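You operate a simulated robot arm through the tools that you are given. There is no shell and no other tool.

You are at the controls of a simulated robot arm. One attempt, no reset.

TASK
Put things in order on the clear patch of the long bench. At the end: the red cap from the clear patch of the long bench stands where the white water bottle stood; the white water bottle stands where the clear black-lid jar stood; the clear black-lid jar from the clear patch of the long bench stands where the clear wash cup stood; the clear wash cup is on the grey box (marked "SPARE GAUGE"); whatever was shut is shut again. Leave all else as you found it, and nothing knocked over. Set down upright: wash cup.

The check looks at the end state, three seconds after you hand in, the way a careful person would. Anything else that was tipped, shoved, dropped, spilled or broken makes it a failure. A push-on lid holds only when it is set on centred and level and pressed home; a screw cap is set on level and turned clockwise until tight.

THE ROBOT
A 7-joint arm with a two-finger parallel gripper, fixed in place. Base frame: the origin is at the foot of the arm, x ahead of it, y to its left, z up; the work surface is at about z = 860. Readings come in mm, degrees, newtons and seconds.
With the tool pointing down near the work surface it reaches from about 100 to 640 mm from the base axis. Its first joint turns from -66.0 to 66.0 degrees. Payload 1.57 kg.
Tool frame: the origin (TCP) lies between the finger pads and is the grasp point; the fingertips stand 30 mm ahead of it; z points along the fingers, y is the line along which they close. Largest opening 80 mm; finger width 17, thickness 12; the body of the gripper, 40 by 82 mm, starts 80 mm behind the TCP.
Orientation is that of the tool frame in the base frame, as a unit quaternion [w, x, y, z]. With the fingers straight down and closing along the base's y, the tool's x points along the base's -x, its y along +y and its z along -z.

THE INTERFACE
- The arm moves only by the tool nudge_tool. Its argument "series" is a list of rows, each a list of 7 numbers: the shift along the base's x, y, z in cm, then the turn, a rotation vector about the base's x, y, z in degrees, then the finger opening in cm, from 0 to 8. In form: [[dx, dy, dz, ax, ay, az, hand], ...]. A call has 1 to 20 rows; each row shifts and turns the commanded pose from where the row before left it. Each row takes 0.2 s and may step no farther than 50 mm and 8.6 degrees from the row before; otherwise, or with a gripper value out of range, the whole call is refused. A pose out of reach is approached as far as the arm can. The call stops where the force on the tool passes 40 N (or 10 N more than at its start, if that is more) or the arm is blocked; 0.2 s more then pass. Each finger travels about 72 mm/s and halts on what it meets, pressing with about 41 N; the grip force reading is that of the motor and also rises with nothing between the fingers. The clock runs only during rows and for 0.2 s after the last one: add rows that do not move to give the fingers time. It gives the time, the measured TCP pose, the force on the tool (base axes), the opening and the grip force at its end, in the units of the frame above (readings bear some noise), with the torque about the TCP (base axes, N m) and any sound that the robot's microphone picked up.
- Cameras (640 x 400 px; columns grow to the right, rows downward): "scene" is fixed at [55.4, 424.4, 1438.6]; the picture's right is [-0.80, -0.60, 0.00], its down [-0.26, 0.35, -0.90] and it looks along [0.54, -0.72, -0.44] (base axes); focal length 367 px, centre (320, 200). "wrist" rides on the gripper at [72, -7, -122] in the tool frame; the picture's right is [0.09, 1.00, 0.00], its down [-0.84, 0.08, -0.54] and it looks along [-0.54, 0.05, 0.84] (tool axes); focal length 238 px, centre (320, 200). There is no depth. A picture from a camera that has moved, and an enlarged one, comes with that camera's place and axes in the base frame and with its lens.
- get_image(camera): a new picture of that camera. It takes no simulated time.
- inspect(camera, box): a new picture of the part [left, top, right, bottom] of that camera's present view, enlarged. It takes no simulated time.
- sign_off(): hands the job in; it is judged then, once.

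Places have to be worked out from the pictures, the camera data and where the tool is seen. Open the gripper and draw the arm clear of the work before you hand the job in, unless the task says otherwise.

The tools are called after "Call:" as name(argument=value, ...) on one line, values as JSON. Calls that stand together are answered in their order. nudge_tool: Moves the arm, as the interface text tells. Its arguments: {"type":"object","properties":{"series":{"type":"array","items":{"type":"array","items":{"type":"number"}}}},"required":["series"]} The other tools are called the same way: get_image (camera) takes a picture; inspect (camera, box) takes an enlarged picture of a part of a camera's view; sign_off () hands the job in.

At the start:

```text
time: 0.0
position: [298.0, -348.5, 1149.8]
ee_rot: [0.0, 0.0, 1.0, -0.001]
contact_force: [-0.3, -0.6, -0.8]
torque: [0.0, -0.01, -0.03]
opening: 79.7
grasp_force: 0.1
```

scene: 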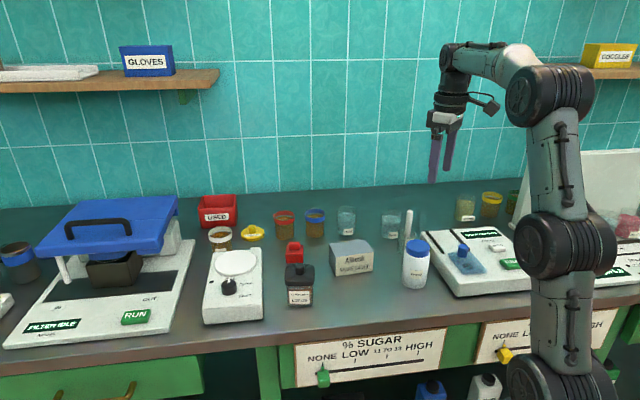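
wrist: 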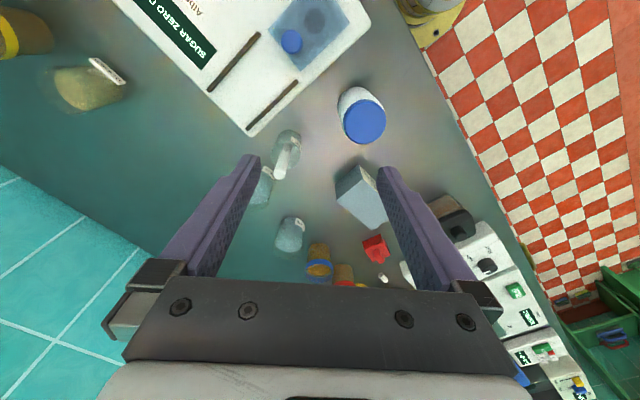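

The first views show a crowded bench; I need enlarged views to identify the cap, bottle, jar, wash cup and grey box. I take close-ups of the scene camera.

Call:
inspect(camera="scene", box=[180, 180, 340, 320])

Call:
inspect(camera="scene", box=[320, 180, 480, 300])

Call:
inspect(camera="wrist", box=[230, 60, 510, 300])

Call:
inspect(camera="scene", box=[0, 180, 640, 400])

```text
2.86 times, centred on (260, 250) of scene
camera zoom: at [55.4, 424.4, 1438.6], right [-0.8, -0.6, 0.0], down [-0.26, 0.35, -0.9], along [0.54, -0.72, -0.44], focal length 1048 px, centre (491, 57)
```

zoom: 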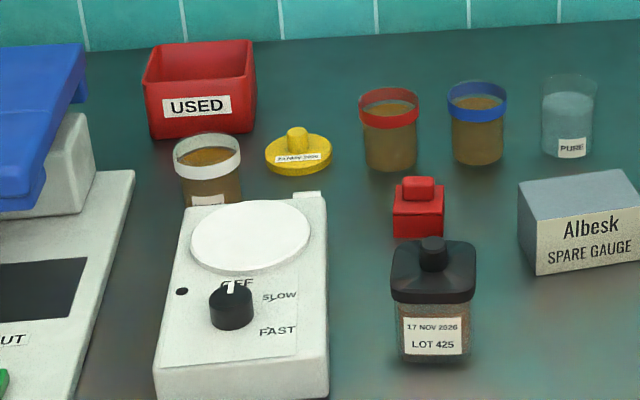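

```text
3.33 times, centred on (400, 240) of scene
camera zoom: at [55.4, 424.4, 1438.6], right [-0.8, -0.6, 0.0], down [-0.26, 0.35, -0.9], along [0.54, -0.72, -0.44], focal length 1223 px, centre (53, 67)
```

zoom: 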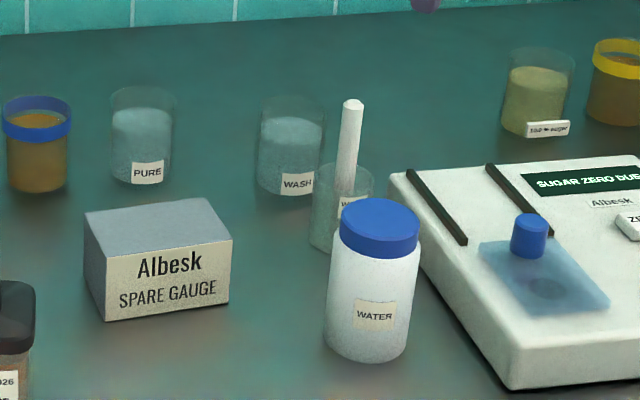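

```text
1.67 times, centred on (370, 180) of wrist
camera zoom: at [226.9, -354.2, 1271.8], right [-0.09, 1.0, 0.0], down [0.84, 0.08, 0.54], along [0.54, 0.05, -0.84], focal length 397 px, centre (237, 233)
```

zoom: 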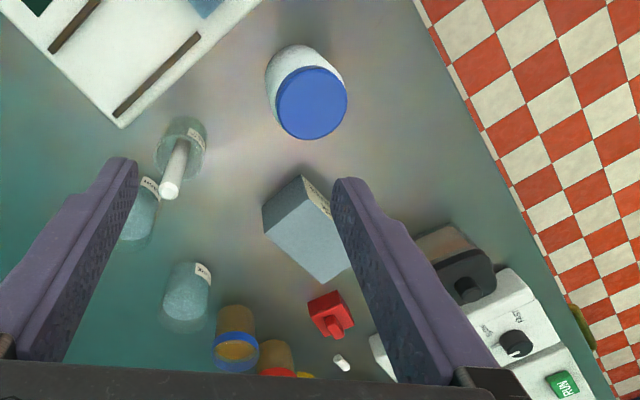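

```text
1.00 times, centred on (320, 290) of scene (not enlarged: the box is as wide or as high as the picture)
camera zoom: at [55.4, 424.4, 1438.6], right [-0.8, -0.6, 0.0], down [-0.26, 0.35, -0.9], along [0.54, -0.72, -0.44], focal length 367 px, centre (320, 110)
```

zoom: 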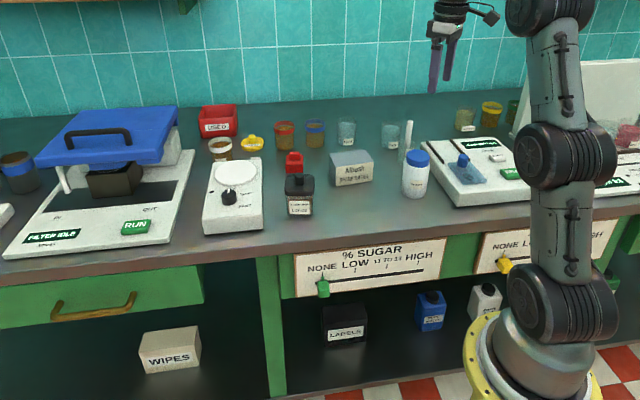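

The black-lid jar (LOT 425) seems near (494,-83), the bottle near (310,-302), the box near (470,-263), the wash cup near (460,-460) and the red cap near (605,-198). I'll turn the tool about -45° and back it up to get a clearer wrist view of the cups before touching anything.

Call:
nudge_tool(series=[[-0.8, 1.6, 0.8, 0, 0, -7.5, 8], [-0.8, 1.6, 0.8, 0, 0, -7.5, 8], [-0.8, 1.6, 0.8, 0, 0, -7.5, 8], [-0.8, 1.6, 0.8, 0, 0, -7.5, 8], [-0.8, 1.6, 0.8, 0, 0, -7.5, 8], [-0.8, 1.6, 0.8, 0, 0, -7.5, 8], [0, 0, 0, 0, 0, 0, 8]])

```text
time: 1.6
position: [250.1, -252.7, 1196.9]
ee_rot: [0.0, 0.383, 0.924, 0.0]
contact_force: [-1.6, -0.4, 0.4]
torque: [0.0, 0.0, 0.02]
opening: 79.8
grasp_force: 0.1
```

The tool is now turned to face radially outward at (250,-253,1197). I take wrist pictures from here.

Call:
get_image(camera="wrist")

Call:
inspect(camera="wrist", box=[220, 60, 420, 200])

Call:
get_image(camera="scene")

```text
taken
camera wrist: at [195.2, -206.4, 1319.8], right [0.64, 0.77, 0.0], down [0.65, -0.54, 0.54], along [0.42, -0.35, -0.84], focal length 238 px, centre (320, 200)
```

wrist: 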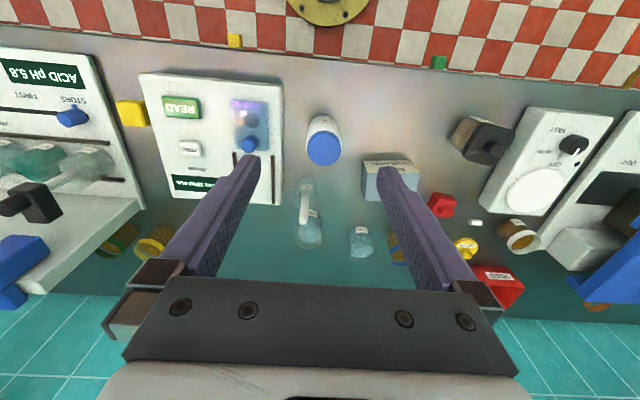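

```text
2.86 times, centred on (320, 130) of wrist
camera zoom: at [195.2, -206.4, 1319.8], right [0.64, 0.77, 0.0], down [0.65, -0.54, 0.54], along [0.42, -0.35, -0.84], focal length 681 px, centre (320, 400)
```

zoom: 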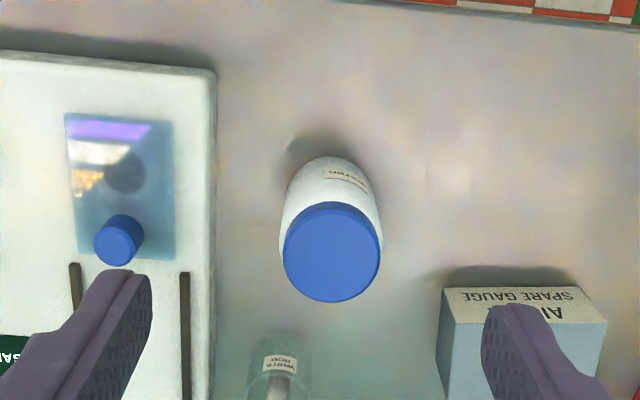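

```text
taken
```

scene: 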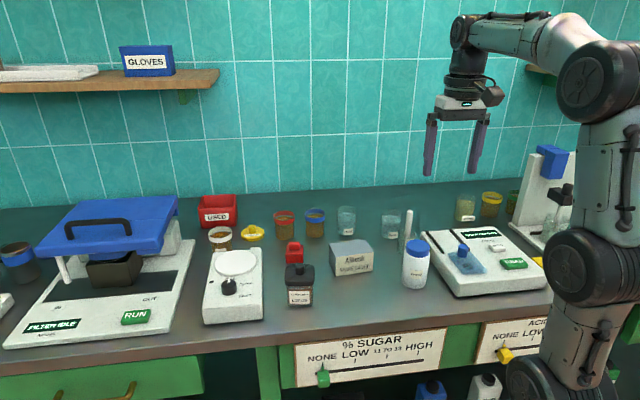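

The front glass holds a "WHITE ROD", so the WASH cup is the one behind it. I zoom in on the wash cup and other targets.

Call:
inspect(camera="wrist", box=[260, 170, 390, 270])

Call:
inspect(camera="wrist", box=[420, 100, 560, 260])

Call:
inspect(camera="wrist", box=[340, 130, 480, 230])

Call:
inspect(camera="scene", box=[370, 200, 450, 300])

Call:
inspect(camera="scene", box=[265, 225, 345, 315])

```text
4.00 times, centred on (325, 220) of wrist
camera zoom: at [195.2, -206.4, 1319.8], right [0.64, 0.77, 0.0], down [0.65, -0.54, 0.54], along [0.42, -0.35, -0.84], focal length 953 px, centre (300, 120)
```

zoom: 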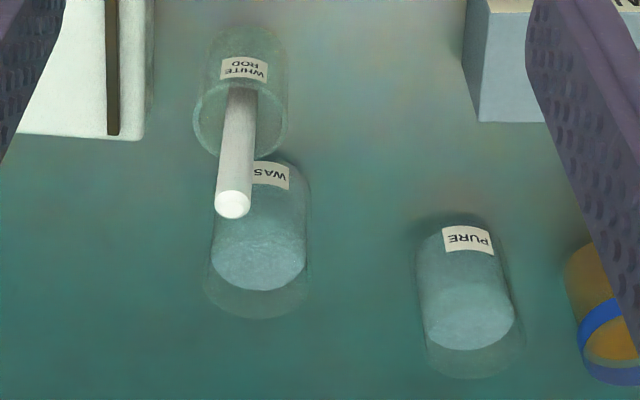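

```text
2.50 times, centred on (490, 180) of wrist
camera zoom: at [195.2, -206.4, 1319.8], right [0.64, 0.77, 0.0], down [0.65, -0.54, 0.54], along [0.42, -0.35, -0.84], focal length 596 px, centre (-105, 250)
```

zoom: 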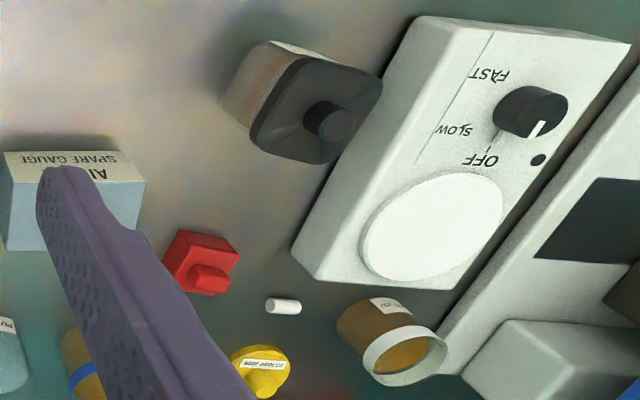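

```text
4.00 times, centred on (410, 180) of wrist
camera zoom: at [195.2, -206.4, 1319.8], right [0.64, 0.77, 0.0], down [0.65, -0.54, 0.54], along [0.42, -0.35, -0.84], focal length 953 px, centre (-40, 280)
```

zoom: 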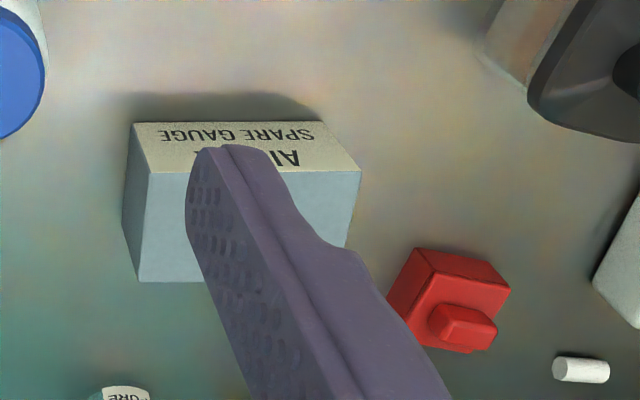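

```text
4.00 times, centred on (410, 250) of scene
camera zoom: at [55.4, 424.4, 1438.6], right [-0.8, -0.6, 0.0], down [-0.26, 0.35, -0.9], along [0.54, -0.72, -0.44], focal length 1468 px, centre (-40, 0)
```

zoom: 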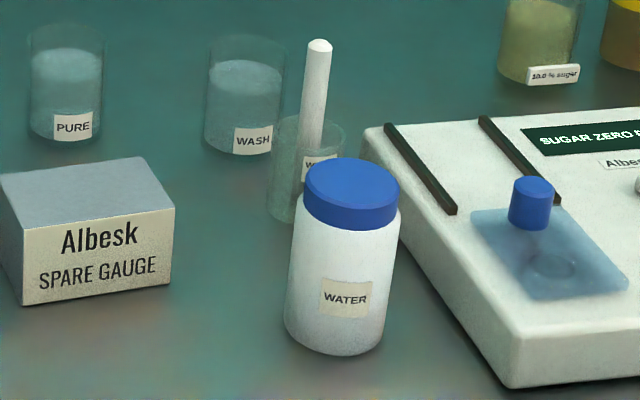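

```text
4.44 times, centred on (305, 270) of scene
camera zoom: at [55.4, 424.4, 1438.6], right [-0.8, -0.6, 0.0], down [-0.26, 0.35, -0.9], along [0.54, -0.72, -0.44], focal length 1631 px, centre (387, -111)
```

zoom: 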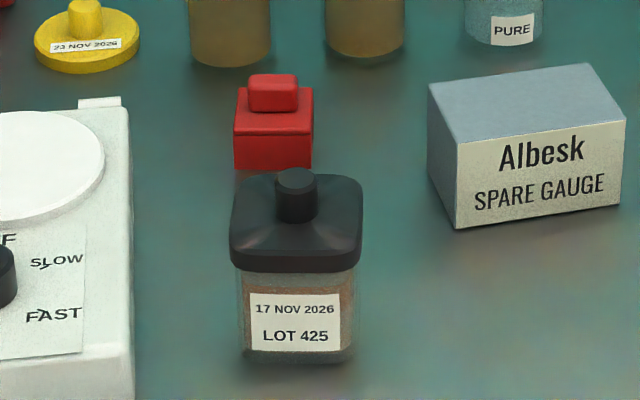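

Measurements from the wrist view put the wash cup near (448,-445), rod glass near (375,-395) with rod top about z 982. I'll move to a high hover short of the cup and look again from closer.

Call:
nudge_tool(series=[[2.5, -2.5, -1.0, 0, 0, 0, 8], [2.5, -2.5, -1.0, 0, 0, 0, 8], [2.5, -2.5, -1.0, 0, 0, 0, 8], [2.5, -2.5, -1.5, 0, 0, 0, 8], [2.5, -2.5, -1.5, 0, 0, 0, 8], [2.0, -2.0, -1.5, 0, 0, 0, 8], [0, 0, 0, 0, 0, 0, 8]])

Call:
get_image(camera="wrist")

Call:
get_image(camera="scene")

```text
time: 3.2
position: [394.4, -397.4, 1122.6]
ee_rot: [0.0, 0.383, 0.924, 0.0]
contact_force: [0.3, 0.7, 0.5]
torque: [0.02, 0.02, 0.01]
opening: 80.0
grasp_force: 0.1
```

```text
taken
camera wrist: at [339.7, -350.6, 1245.0], right [0.64, 0.77, 0.0], down [0.65, -0.54, 0.54], along [0.42, -0.35, -0.84], focal length 238 px, centre (320, 200)
```

wrist: 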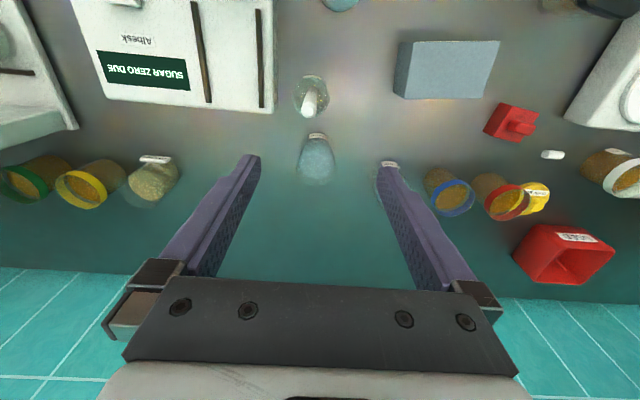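

```text
taken
```

scene: 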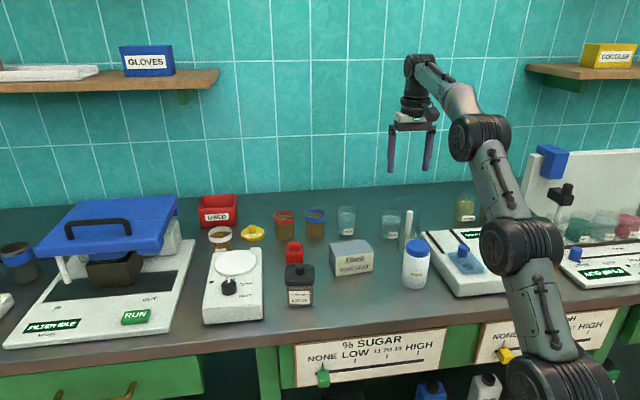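

A good vantage now. I zoom into the wash cup, the box top and the red cap to measure them.

Call:
inspect(camera="wrist", box=[270, 60, 370, 200])

Call:
inspect(camera="wrist", box=[380, 20, 580, 180])

```text
2.86 times, centred on (320, 130) of wrist
camera zoom: at [339.7, -350.6, 1245.0], right [0.64, 0.77, 0.0], down [0.65, -0.54, 0.54], along [0.42, -0.35, -0.84], focal length 681 px, centre (320, 400)
```

zoom: 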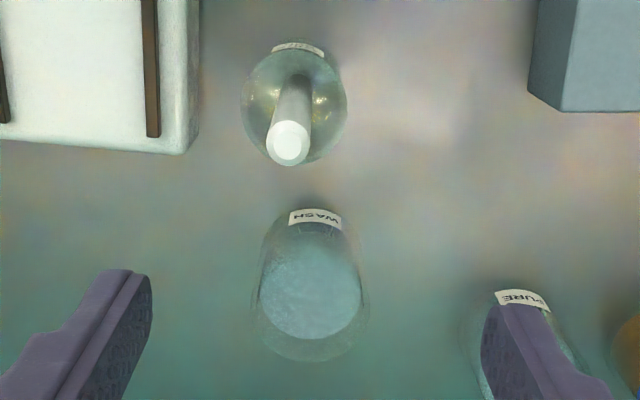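

```text
2.50 times, centred on (480, 100) of wrist
camera zoom: at [339.7, -350.6, 1245.0], right [0.64, 0.77, 0.0], down [0.65, -0.54, 0.54], along [0.42, -0.35, -0.84], focal length 596 px, centre (-80, 450)
```

zoom: 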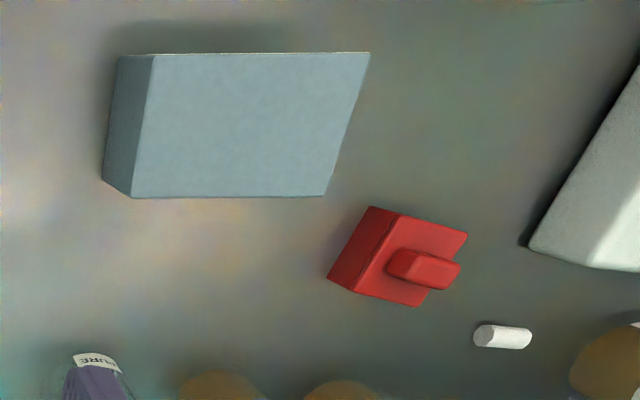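

Consistent estimates now: wash cup centre ≈ (448,-446), rim z ≈ 933, Ø60; box top centre ≈ (459,-246), top z ≈ 918; red cap ≈ (600,-189), 45 mm square, sides at 36°. I move above the cup and stop with the fingertips above its rim to check alignment.

Call:
nudge_tool(series=[[2.65, -2.4, -1.0, 0, 0, 0, 8], [2.65, -2.45, -1.0, 0, 0, 0, 8], [0, 0, -3.0, 0, 0, 0, 8], [0, 0, -3.0, 0, 0, 0, 8], [0, 0, -3.5, 0, 0, 0, 8], [0, 0, 0, 0, 0, 0, 8]])

Call:
get_image(camera="wrist")

Call:
inspect(camera="scene", box=[330, 120, 490, 260])

```text
time: 4.6
position: [420.3, -417.2, 999.3]
ee_rot: [0.0, 0.383, 0.924, 0.0]
contact_force: [0.2, 0.1, -0.6]
torque: [0.0, -0.02, 0.02]
opening: 80.0
grasp_force: 0.1
out of reach, approached as far as the arm can: row 1, 2
```

```text
taken
camera wrist: at [366.1, -370.4, 1120.4], right [0.64, 0.77, 0.0], down [0.65, -0.54, 0.54], along [0.42, -0.35, -0.84], focal length 238 px, centre (320, 200)
```

wrist: 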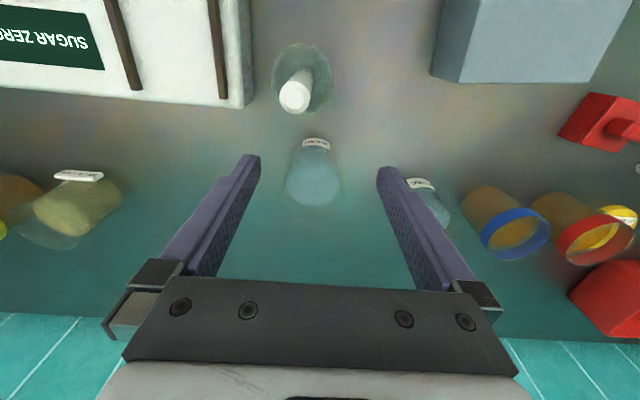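

```text
2.86 times, centred on (410, 190) of scene
camera zoom: at [55.4, 424.4, 1438.6], right [-0.8, -0.6, 0.0], down [-0.26, 0.35, -0.9], along [0.54, -0.72, -0.44], focal length 1048 px, centre (63, 229)
```

zoom: 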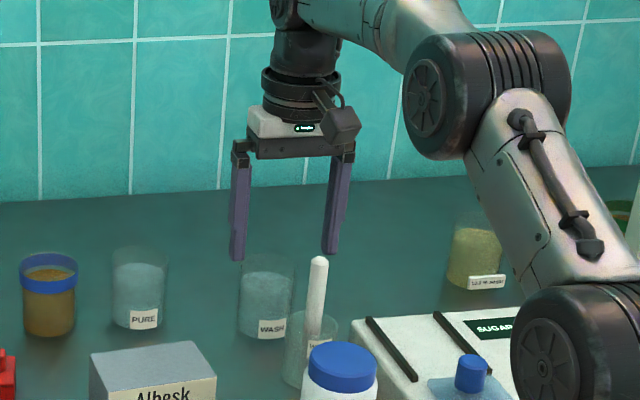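

The arm couldn't reach that radius at height, so it sits at (420,-417,999), aligned tangentially with the cup. I'll descend here (fingers clear of rod glass by about 15 mm) and then slide outward with the fingers straddling the cup; first the descent.

Call:
nudge_tool(series=[[0, 0, -2.0, 0, 0, 0, 8], [0, 0, -2.0, 0, 0, 0, 8], [0, 0, -2.0, 0, 0, 0, 8], [0, 0, -1.5, 0, 0, 0, 8], [0, 0, -1.2, 0, 0, 0, 8], [0, 0, 0, 0, 0, 0, 8]])

Call:
get_image(camera="wrist")

Call:
inspect(camera="scene", box=[330, 140, 490, 280])

```text
time: 6.0
position: [421.5, -418.7, 912.9]
ee_rot: [0.0, 0.383, 0.924, 0.0]
contact_force: [-0.5, 0.5, -0.7]
torque: [0.01, 0.0, 0.02]
opening: 80.0
grasp_force: 0.0
```

```text
taken
camera wrist: at [366.5, -371.3, 1034.0], right [0.64, 0.77, 0.0], down [0.65, -0.54, 0.54], along [0.42, -0.35, -0.84], focal length 238 px, centre (320, 200)
```

wrist: 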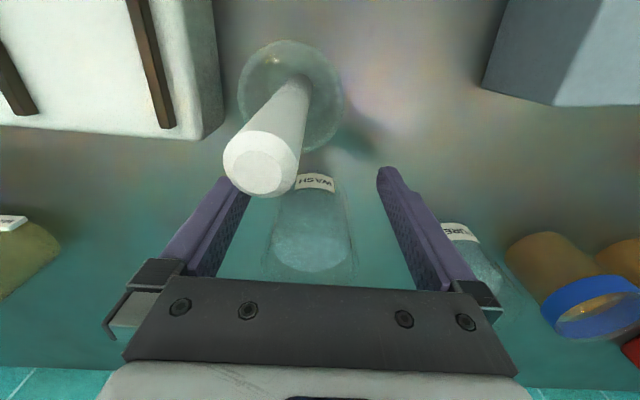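

```text
2.86 times, centred on (410, 210) of scene
camera zoom: at [55.4, 424.4, 1438.6], right [-0.8, -0.6, 0.0], down [-0.26, 0.35, -0.9], along [0.54, -0.72, -0.44], focal length 1048 px, centre (63, 171)
```

zoom: 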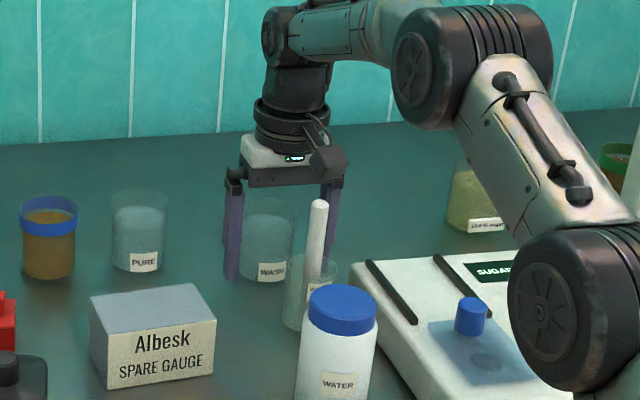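

Camera underside clears the rod top by roughly 30 mm, so sliding outward at this height is safe. I slide radially outward ~38 mm to centre on the cup.

Call:
nudge_tool(series=[[0.7, -0.72, 0, 0, 0, 0, 8], [0.7, -0.72, 0, 0, 0, 0, 8], [0.7, -0.72, 0, 0, 0, 0, 8], [0.55, -0.57, 0, 0, 0, 0, 8], [0, 0, 0, 0, 0, 0, 8]])

Call:
get_image(camera="wrist")

Call:
inspect(camera="scene", box=[330, 140, 490, 280])

```text
time: 7.2
position: [448.0, -446.8, 912.7]
ee_rot: [-0.001, 0.382, 0.924, 0.0]
contact_force: [-0.2, -0.4, -0.9]
torque: [0.02, 0.0, -0.01]
opening: 80.0
grasp_force: 0.0
```

```text
taken
camera wrist: at [393.0, -399.2, 1033.8], right [0.64, 0.77, 0.0], down [0.65, -0.54, 0.54], along [0.42, -0.35, -0.84], focal length 238 px, centre (320, 200)
```

wrist: 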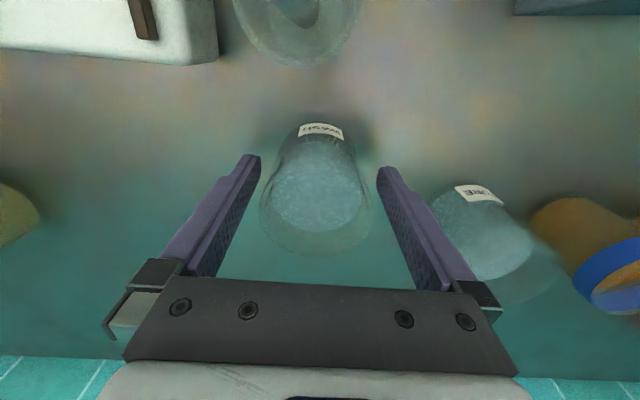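

```text
2.86 times, centred on (410, 210) of scene
camera zoom: at [55.4, 424.3, 1438.6], right [-0.8, -0.6, 0.0], down [-0.26, 0.35, -0.9], along [0.54, -0.72, -0.44], focal length 1048 px, centre (63, 171)
```

zoom: 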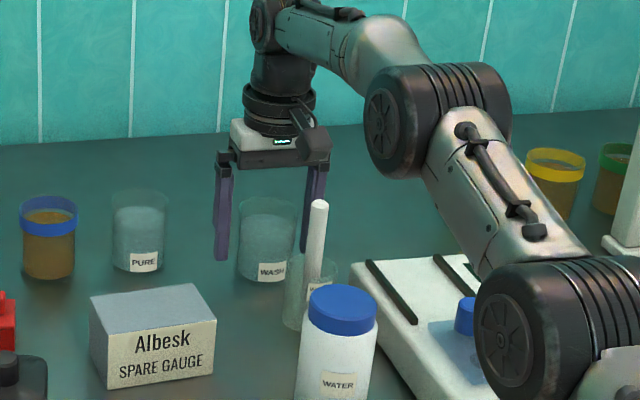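

Cup's rim centre appears about 2 mm toward the right finger's opposite side of TCP, so I shift by (-1.5,-1.8) mm and close gently in steps.

Call:
nudge_tool(series=[[-0.15, -0.15, 0, 0, 0, 0, 8], [0, 0, 0, 0, 0, 0, 7.4], [0, 0, 0, 0, 0, 0, 6.9], [0, 0, 0, 0, 0, 0, 6.5], [0, 0, 0, 0, 0, 0, 6.2], [0, 0, 0, 0, 0, 0, 6.0], [0, 0, 0, 0, 0, 0, 5.8], [0, 0, 0, 0, 0, 0, 5.5], [0, 0, 0, 0, 0, 0, 5.2], [0, 0, 0, 0, 0, 0, 5.0]])

Call:
get_image(camera="wrist")

```text
time: 9.4
position: [447.0, -448.4, 912.5]
ee_rot: [0.0, 0.382, 0.924, 0.0]
contact_force: [-0.2, -0.2, -0.6]
torque: [-0.05, -0.02, -0.02]
opening: 56.6
grasp_force: 40.8
```

```text
taken
camera wrist: at [391.2, -400.9, 1033.7], right [0.64, 0.77, 0.0], down [0.65, -0.54, 0.54], along [0.42, -0.35, -0.84], focal length 238 px, centre (320, 200)
```

wrist: 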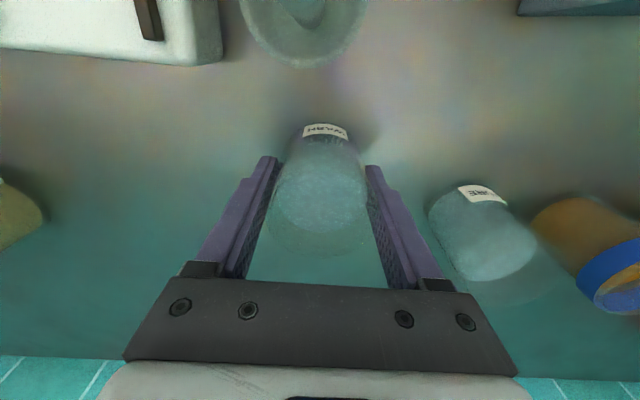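

Firm grip at 56.6 mm, so the cup's spot is about (447,-448). I lift gently first and check.

Call:
nudge_tool(series=[[0, 0, 0.3, 0, 0, 0, 5.0], [0, 0, 0.5, 0, 0, 0, 5.0], [0, 0, 0.7, 0, 0, 0, 5.0], [0, 0, 0.7, 0, 0, 0, 5.0], [0, 0, 0.5, 0, 0, 0, 5.0], [0, 0, 0.3, 0, 0, 0, 5.0], [0, 0, 0, 0, 0, 0, 5.0]])

Call:
get_image(camera="wrist")

Call:
inspect(camera="scene", box=[330, 140, 490, 280])

```text
time: 11.0
position: [448.0, -448.9, 940.9]
ee_rot: [0.0, 0.383, 0.924, 0.0]
contact_force: [0.7, -0.1, -2.0]
torque: [0.02, 0.0, -0.01]
opening: 56.5
grasp_force: 40.6
```

```text
taken
camera wrist: at [391.4, -400.8, 1063.4], right [0.64, 0.77, 0.0], down [0.65, -0.54, 0.54], along [0.42, -0.35, -0.84], focal length 238 px, centre (320, 200)
```

wrist: 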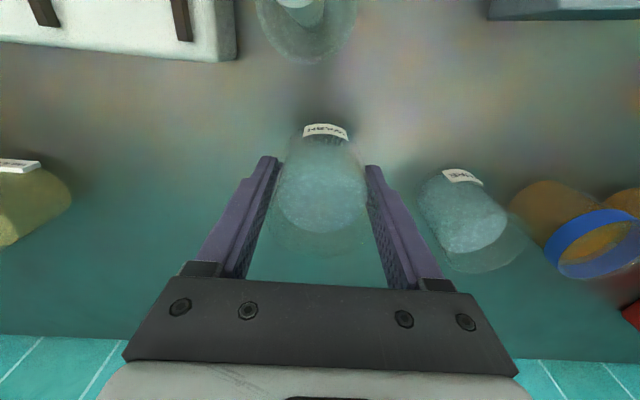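

```text
2.86 times, centred on (410, 210) of scene
camera zoom: at [55.4, 424.3, 1438.6], right [-0.8, -0.6, 0.0], down [-0.26, 0.35, -0.9], along [0.54, -0.72, -0.44], focal length 1048 px, centre (63, 171)
```

zoom: 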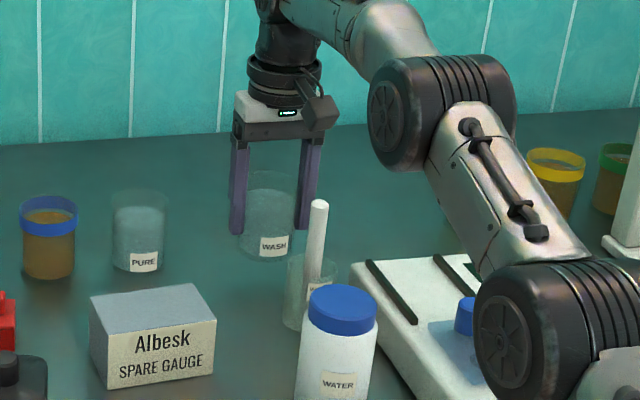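

Cup is up and held (about 1.5 N). I carry it slowly toward the grey box, keeping x ≈ 448–459 to clear the rod glass, rising to about z 1000.

Call:
nudge_tool(series=[[0.05, 0.6, 0.4, 0, 0, 0, 5.0], [0.05, 1.0, 0.4, 0, 0, 0, 5.0], [0.1, 1.4, 0.4, 0, 0, 0, 5.0], [0.1, 1.5, 0.4, 0, 0, 0, 5.0], [0.1, 1.5, 0.4, 0, 0, 0, 5.0], [0.1, 1.5, 0.4, 0, 0, 0, 5.0], [0.1, 1.5, 0.4, 0, 0, 0, 5.0], [0.1, 1.5, 0.4, 0, 0, 0, 5.0], [0.1, 1.5, 0.4, 0, 0, 0, 5.0], [0.1, 1.5, 0.4, 0, 0, 0, 5.0], [0.1, 1.5, 0.4, 0, 0, 0, 5.0], [0.1, 1.5, 0.4, 0, 0, 0, 5.0], [0.05, 1.5, 0.4, 0, 0, 0, 5.0], [0.05, 1.3, 0.4, 0, 0, 0, 5.0], [0, 0.96, 0.2, 0, 0, 0, 5.0], [0, 0, 0, 0, 0, 0, 5.0], [0, 0, 0, 0, 0, 0, 5.0]])

Call:
get_image(camera="wrist")

Call:
get_image(camera="scene")

```text
time: 14.6
position: [458.6, -246.0, 999.3]
ee_rot: [-0.001, 0.383, 0.924, -0.001]
contact_force: [-0.8, -0.2, -1.4]
torque: [-0.02, 0.01, 0.01]
opening: 56.4
grasp_force: 40.8
```

```text
taken
camera wrist: at [403.2, -199.3, 1120.7], right [0.64, 0.77, 0.0], down [0.65, -0.54, 0.54], along [0.42, -0.35, -0.84], focal length 238 px, centre (320, 200)
```

wrist: 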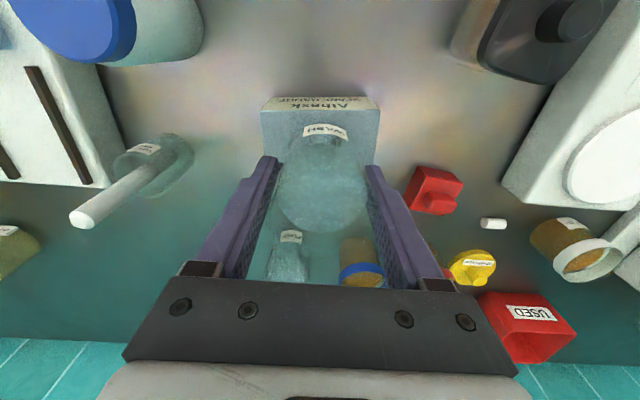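

```text
taken
```

scene: 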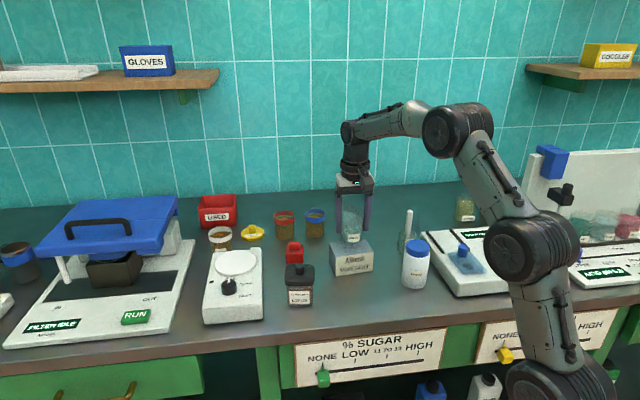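

The cup hovers over the box. I zoom in to refine centring over the box top.

Call:
inspect(camera="wrist", box=[240, 70, 400, 210])

Call:
inspect(camera="scene", box=[310, 190, 400, 290])

Call:
inspect(camera="wrist", box=[430, 0, 640, 120])

```text
2.86 times, centred on (320, 140) of wrist
camera zoom: at [403.2, -199.3, 1120.7], right [0.64, 0.77, 0.0], down [0.65, -0.54, 0.54], along [0.42, -0.35, -0.84], focal length 681 px, centre (320, 371)
```

zoom: 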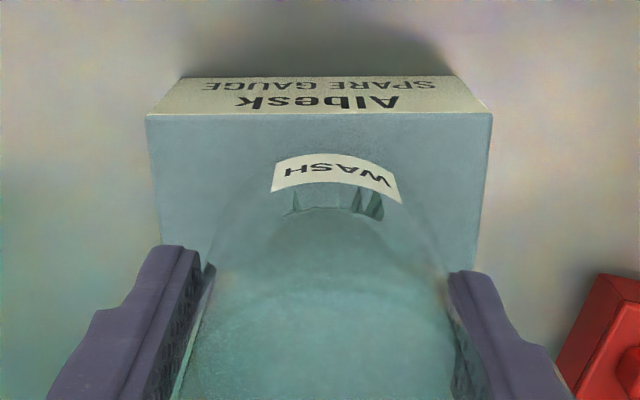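

```text
4.00 times, centred on (355, 240) of scene
camera zoom: at [55.4, 424.3, 1438.6], right [-0.8, -0.6, 0.0], down [-0.26, 0.35, -0.9], along [0.54, -0.72, -0.44], focal length 1468 px, centre (180, 40)
```

zoom: 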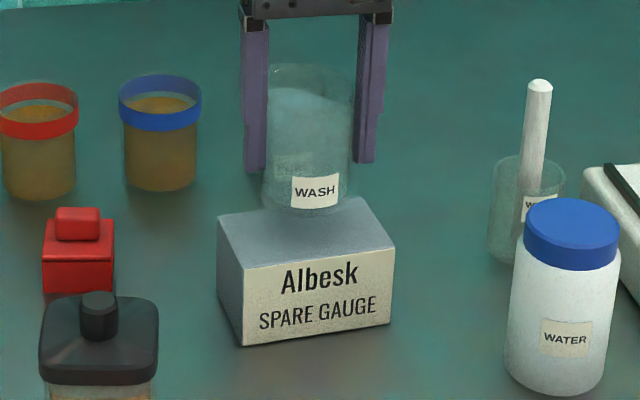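

```text
3.05 times, centred on (535, 60) of wrist
camera zoom: at [403.2, -199.3, 1120.7], right [0.64, 0.77, 0.0], down [0.65, -0.54, 0.54], along [0.42, -0.35, -0.84], focal length 726 px, centre (-335, 627)
```

zoom: 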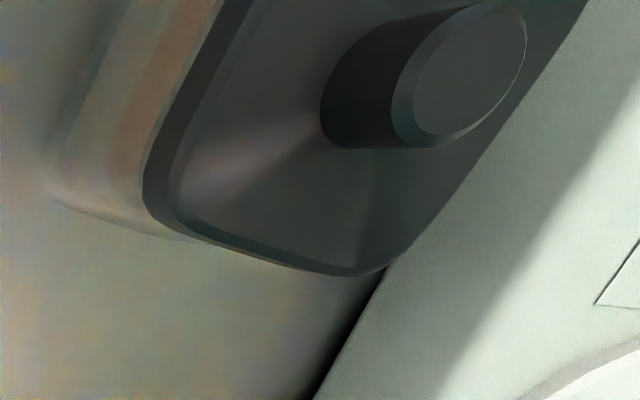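

Box top centre measures (459.3,-246.3), cup is centred within about 1 mm. I lower slowly to just above contact.

Call:
nudge_tool(series=[[0.05, 0, -0.4, 0, 0, 0, 5.0], [0, 0, -0.6, 0, 0, 0, 5.0], [0, 0, -0.6, 0, 0, 0, 5.0], [0, 0, -0.5, 0, 0, 0, 5.0], [0, 0, -0.3, 0, 0, 0, 5.0], [0, 0, -0.2, 0, 0, 0, 5.0], [0, 0, 0, 0, 0, 0, 5.0]])

Call:
inspect(camera="scene", box=[310, 190, 400, 290])

```text
time: 16.2
position: [458.8, -246.0, 973.8]
ee_rot: [0.0, 0.383, 0.924, -0.001]
contact_force: [0.8, 0.0, -1.2]
torque: [0.0, -0.03, 0.01]
opening: 56.5
grasp_force: 40.8
```

```text
4.00 times, centred on (355, 240) of scene
camera zoom: at [55.4, 424.3, 1438.6], right [-0.8, -0.6, 0.0], down [-0.26, 0.35, -0.9], along [0.54, -0.72, -0.44], focal length 1468 px, centre (180, 40)
```

zoom: 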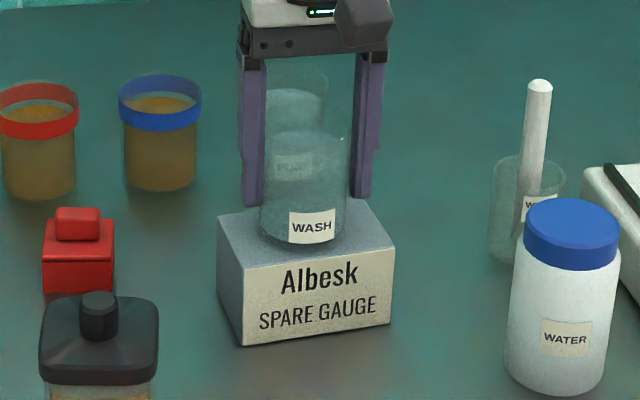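

Almost touching. I step down in 1 mm increments to feel contact.

Call:
nudge_tool(series=[[0, 0, -0.1, 0, 0, 0, 5.0], [0, 0, -0.1, 0, 0, 0, 5.0], [0, 0, 0, 0, 0, 0, 5.0]])

```text
time: 17.0
position: [459.4, -245.7, 973.3]
ee_rot: [0.0, 0.383, 0.924, 0.001]
contact_force: [-0.5, 0.4, 2.1]
torque: [0.06, 0.06, -0.01]
opening: 56.5
grasp_force: 41.1
```

Contact is felt (force turned +2 N). I open the fingers gradually.

Call:
nudge_tool(series=[[0, 0, 0, 0, 0, 0, 5.7], [0, 0, 0, 0, 0, 0, 5.9], [0, 0, 0, 0, 0, 0, 6.2], [0, 0, 0, 0, 0, 0, 6.6], [0, 0, 0, 0, 0, 0, 7.2], [0, 0, 0, 0, 0, 0, 8], [0, 0, 0, 0, 0, 0, 8]])

Call:
get_image(camera="wrist")

Call:
inspect(camera="scene", box=[310, 190, 400, 290])

```text
time: 18.6
position: [458.8, -244.3, 971.1]
ee_rot: [0.0, 0.383, 0.924, 0.001]
contact_force: [-0.3, -1.4, -0.3]
torque: [-0.01, -0.01, 0.0]
opening: 79.8
grasp_force: 0.1
```

```text
taken
camera wrist: at [403.7, -198.8, 1093.2], right [0.64, 0.77, 0.0], down [0.65, -0.54, 0.54], along [0.42, -0.35, -0.84], focal length 238 px, centre (320, 200)
```

wrist: 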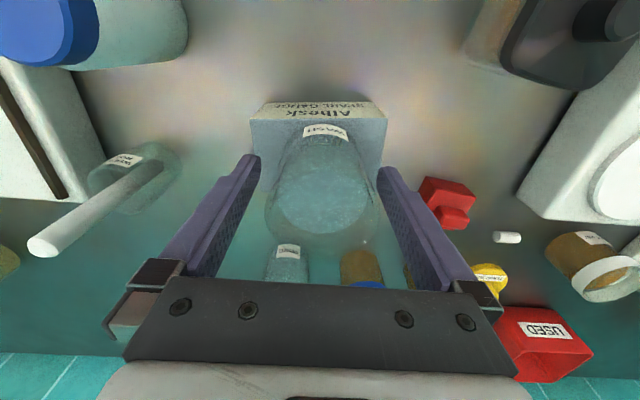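

```text
4.00 times, centred on (355, 240) of scene
camera zoom: at [55.4, 424.4, 1438.6], right [-0.8, -0.6, 0.0], down [-0.26, 0.35, -0.9], along [0.54, -0.72, -0.44], focal length 1468 px, centre (180, 40)
```

zoom: 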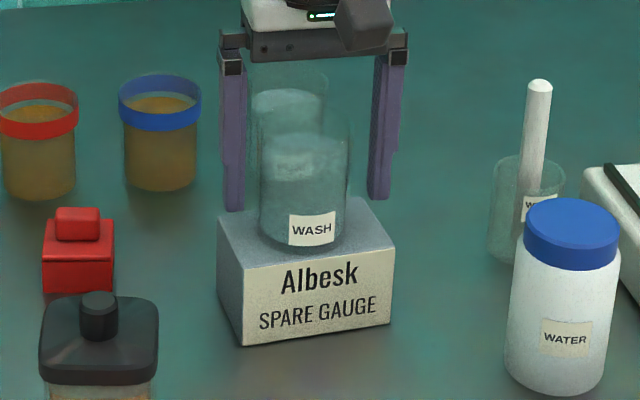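

The cup stands centred on the box. I raise straight up and travel to a viewpoint for the jar.

Call:
nudge_tool(series=[[0, 0, 1.0, 0, 0, 0, 8], [0, 0, 2.5, 0, 0, 0, 8], [0, 0, 4.0, 0, 0, 0, 8], [0, 0, 4.0, 0, 0, 0, 8], [0, 0, 3.0, 0, 0, 0, 8], [-0.5, 3.5, 0, 0, 0, 0, 8], [-0.5, 4.5, 0, 0, 0, 0, 8], [-0.5, 4.5, 0, 0, 0, 0, 8], [-0.5, 4.5, 0, 0, 0, 0, 8], [-0.5, 4.5, 0, 0, 0, 0, 8], [0, 0, 0, 0, 0, 0, 8]])

Call:
get_image(camera="wrist")

Call:
get_image(camera="scene")

```text
time: 21.0
position: [432.8, -29.2, 1116.8]
ee_rot: [0.0, 0.383, 0.924, 0.0]
contact_force: [0.3, 0.0, 0.5]
torque: [-0.01, -0.02, -0.01]
opening: 79.9
grasp_force: 0.2
```

```text
taken
camera wrist: at [378.9, 17.3, 1238.3], right [0.64, 0.77, 0.0], down [0.65, -0.54, 0.54], along [0.42, -0.35, -0.84], focal length 238 px, centre (320, 200)
```

wrist: 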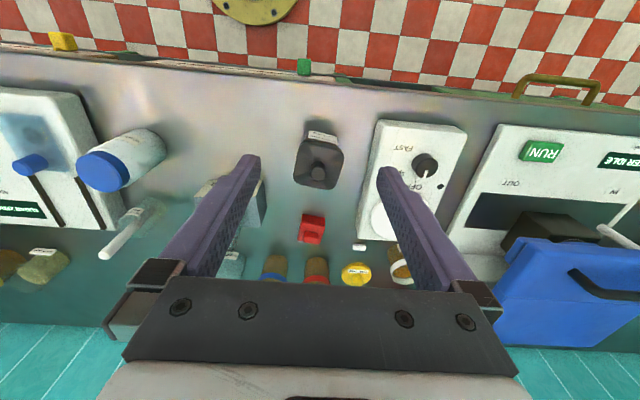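

```text
taken
```

scene: 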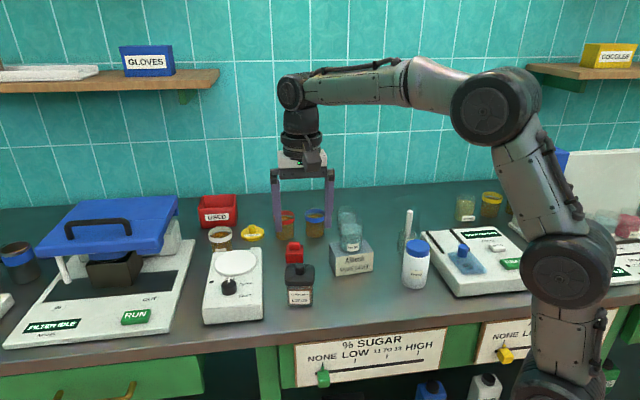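

I now have the jar nearly below the camera; I zoom in to measure position, orientation, lid size and height.

Call:
inspect(camera="wrist", box=[270, 110, 370, 200])

Call:
inspect(camera="scene", box=[270, 240, 340, 320])

```text
4.44 times, centred on (320, 155) of wrist
camera zoom: at [378.9, 17.3, 1238.3], right [0.64, 0.77, 0.0], down [0.65, -0.54, 0.54], along [0.42, -0.35, -0.84], focal length 1059 px, centre (320, 400)
```

zoom: 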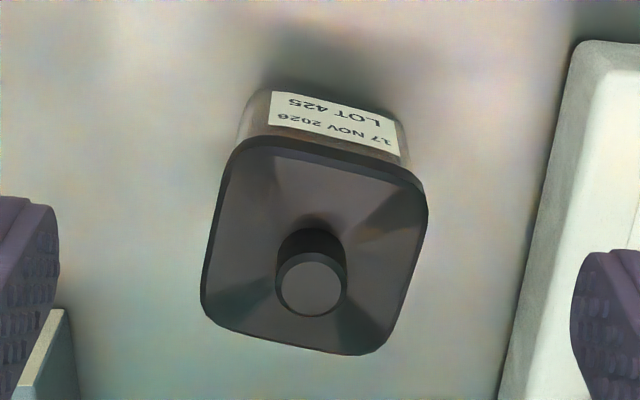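

```text
5.00 times, centred on (305, 280) of scene
camera zoom: at [55.3, 424.4, 1438.6], right [-0.8, -0.6, 0.0], down [-0.26, 0.35, -0.9], along [0.54, -0.72, -0.44], focal length 1835 px, centre (395, -200)
```

zoom: 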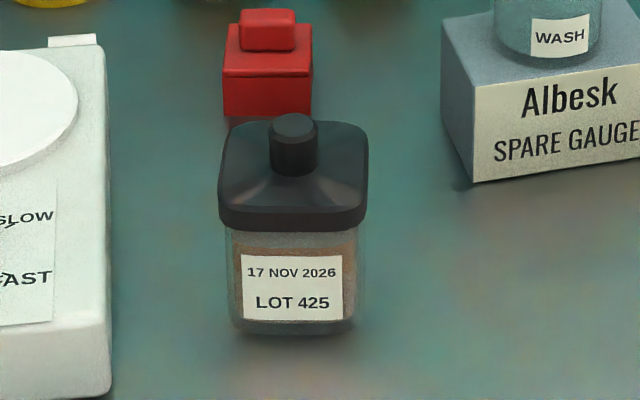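

Jar centre ≈ (487,-76), lid ≈63 mm square wider than the ≈57 mm body, sides at ≈37°, knob top ≈ z 953. I align the yaw (-7.8°) and move above it to verify before descending.

Call:
nudge_tool(series=[[1.4, -1.2, -1.0, 0, 0, -3.9, 8], [1.4, -1.2, -1.5, 0, 0, -3.9, 8], [1.4, -1.2, -1.5, 0, 0, 0, 8], [1.25, -1.1, -1.5, 0, 0, 0, 8], [0, 0, 0, 0, 0, 0, 8]])

Call:
get_image(camera="wrist")

Call:
inspect(camera="scene", box=[250, 170, 370, 320])

```text
time: 22.2
position: [489.2, -76.3, 1061.6]
ee_rot: [0.0, 0.445, 0.896, 0.0]
contact_force: [0.4, -0.9, 0.1]
torque: [0.01, 0.01, -0.02]
opening: 79.9
grasp_force: 0.1
```

```text
taken
camera wrist: at [440.5, -23.6, 1183.6], right [0.74, 0.68, 0.0], down [0.57, -0.62, 0.54], along [0.37, -0.4, -0.84], focal length 238 px, centre (320, 200)
```

wrist: 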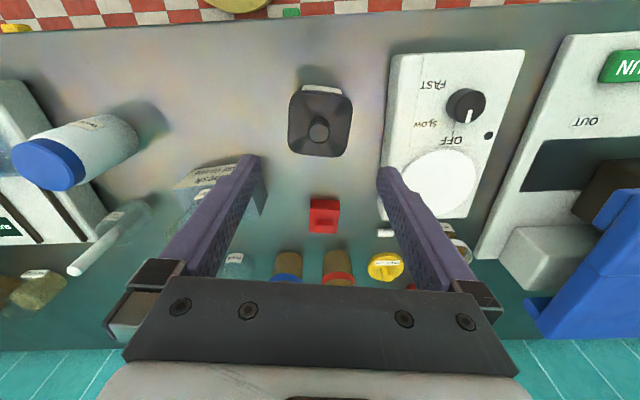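

```text
2.67 times, centred on (310, 245) of scene
camera zoom: at [55.4, 424.3, 1438.6], right [-0.8, -0.6, 0.0], down [-0.26, 0.35, -0.9], along [0.54, -0.72, -0.44], focal length 978 px, centre (347, 80)
```

zoom: 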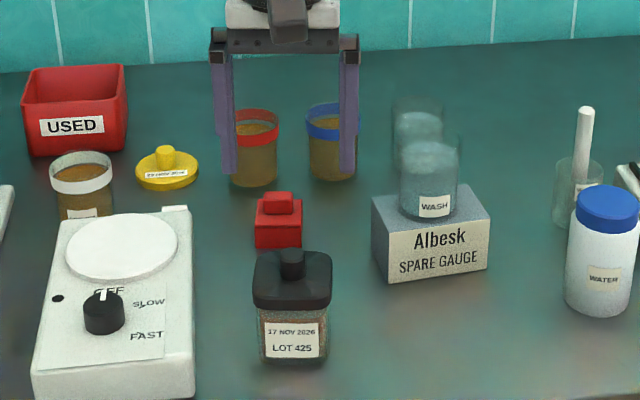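

I zoom to compare the knob location with where it should appear if centred (expected pixel ≈ (320,135)).

Call:
inspect(camera="wrist", box=[270, 75, 370, 165])

```text
4.44 times, centred on (320, 120) of wrist
camera zoom: at [440.5, -23.6, 1183.6], right [0.74, 0.68, 0.0], down [0.57, -0.62, 0.54], along [0.37, -0.4, -0.84], focal length 1059 px, centre (320, 556)
```

zoom: 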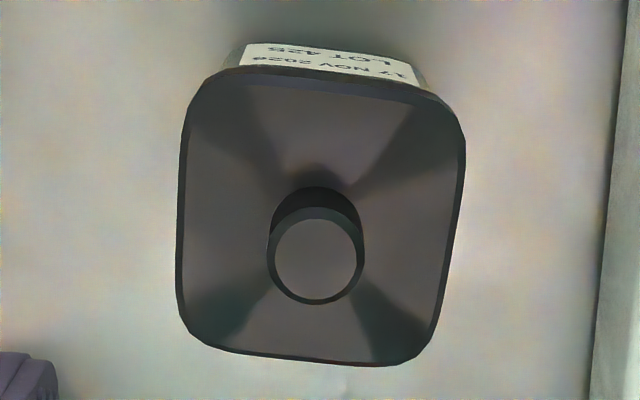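

Knob is within ~1.5 mm of centred. I descend straight down so the pads span the lid rim (tips ≈ z 900), with a 1 mm correction, still open.

Call:
nudge_tool(series=[[-0.15, 0, -3.0, 0, 0, 0, 8], [0, 0, -3.5, 0, 0, 0, 8], [0, 0, -3.0, 0, 0, 0, 8], [0, 0, -2.2, 0, 0, 0, 8], [0, 0, -1.4, 0, 0, 0, 8], [0, 0, 0, 0, 0, 0, 8]])

Call:
get_image(camera="wrist")

Call:
inspect(camera="scene", box=[250, 200, 360, 320])

```text
time: 23.6
position: [486.7, -77.8, 931.7]
ee_rot: [0.0, 0.445, 0.895, 0.0]
contact_force: [0.2, -0.1, 0.0]
torque: [-0.02, -0.01, 0.01]
opening: 79.9
grasp_force: 0.1
```

```text
taken
camera wrist: at [439.3, -24.4, 1053.1], right [0.74, 0.68, 0.0], down [0.57, -0.62, 0.54], along [0.37, -0.4, -0.84], focal length 238 px, centre (320, 200)
```

wrist: 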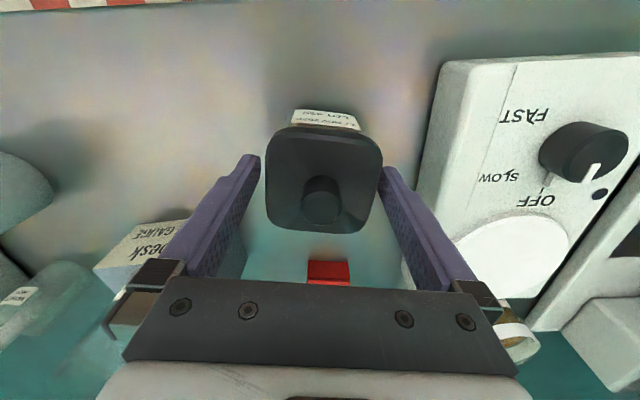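

```text
3.33 times, centred on (305, 260) of scene
camera zoom: at [55.4, 424.4, 1438.6], right [-0.8, -0.6, 0.0], down [-0.26, 0.35, -0.9], along [0.54, -0.72, -0.44], focal length 1223 px, centre (370, 0)
```

zoom: 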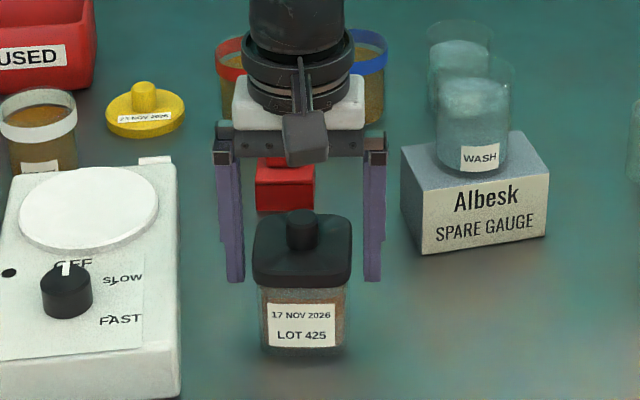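

Fingers straddle the lid evenly. I close gently on the lid rim, then a small 4 mm test lift to see whether the jar comes along with the lid.

Call:
nudge_tool(series=[[0, 0, 0, 0, 0, 0, 7.5], [0, 0, 0, 0, 0, 0, 7.0], [0, 0, 0, 0, 0, 0, 6.7], [0, 0, 0, 0, 0, 0, 6.5], [0, 0, 0, 0, 0, 0, 6.3], [0, 0, 0, 0, 0, 0, 6.1], [0, 0, 0, 0, 0, 0, 5.9], [0, 0, 0, 0, 0, 0, 5.7], [0, 0, 0, 0, 0, 0, 5.5]])

Call:
get_image(camera="wrist")

```text
time: 25.6
position: [488.0, -78.5, 931.7]
ee_rot: [0.0, 0.444, 0.896, 0.0]
contact_force: [0.4, 0.5, 0.2]
torque: [0.01, -0.01, -0.03]
opening: 65.2
grasp_force: 41.0
```

```text
taken
camera wrist: at [439.4, -24.3, 1053.4], right [0.74, 0.68, 0.0], down [0.57, -0.62, 0.54], along [0.37, -0.4, -0.84], focal length 238 px, centre (320, 200)
```

wrist: 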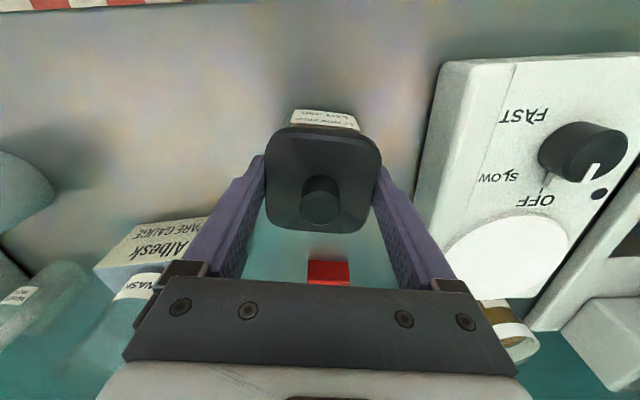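

Gripped at 65 mm on the lid rim. Test lift of a few millimetres.

Call:
nudge_tool(series=[[0, 0, 0.1, 0, 0, 0, 5.5], [0, 0, 0.2, 0, 0, 0, 5.5], [0, 0, 0.1, 0, 0, 0, 5.5], [0, 0, 0, 0, 0, 0, 5.5]])

Call:
inspect(camera="scene", box=[270, 240, 340, 320])

Call:
inspect(camera="wrist", box=[250, 80, 400, 240])

```text
time: 26.6
position: [487.4, -79.0, 933.5]
ee_rot: [0.0, 0.445, 0.896, -0.001]
contact_force: [0.4, 1.4, -1.6]
torque: [0.02, -0.01, 0.01]
opening: 65.2
grasp_force: 40.8
```

```text
5.00 times, centred on (305, 280) of scene
camera zoom: at [55.4, 424.3, 1438.6], right [-0.8, -0.6, 0.0], down [-0.26, 0.35, -0.9], along [0.54, -0.72, -0.44], focal length 1835 px, centre (395, -200)
```

zoom: 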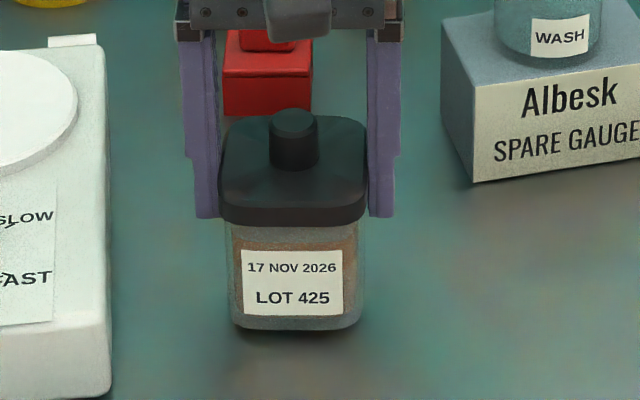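

```text
2.50 times, centred on (325, 160) of wrist
camera zoom: at [439.5, -23.9, 1056.4], right [0.74, 0.68, 0.0], down [0.57, -0.62, 0.54], along [0.37, -0.4, -0.84], focal length 596 px, centre (308, 300)
```

zoom: 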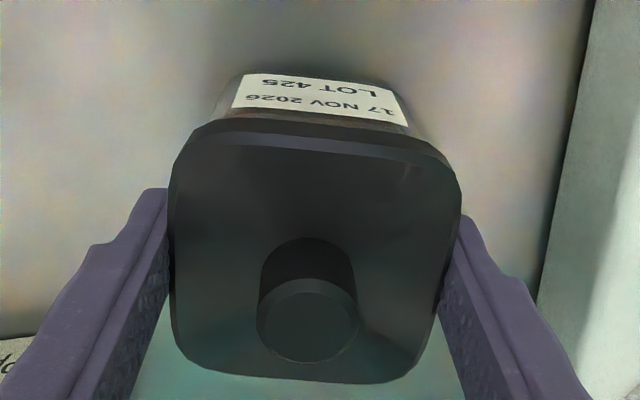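

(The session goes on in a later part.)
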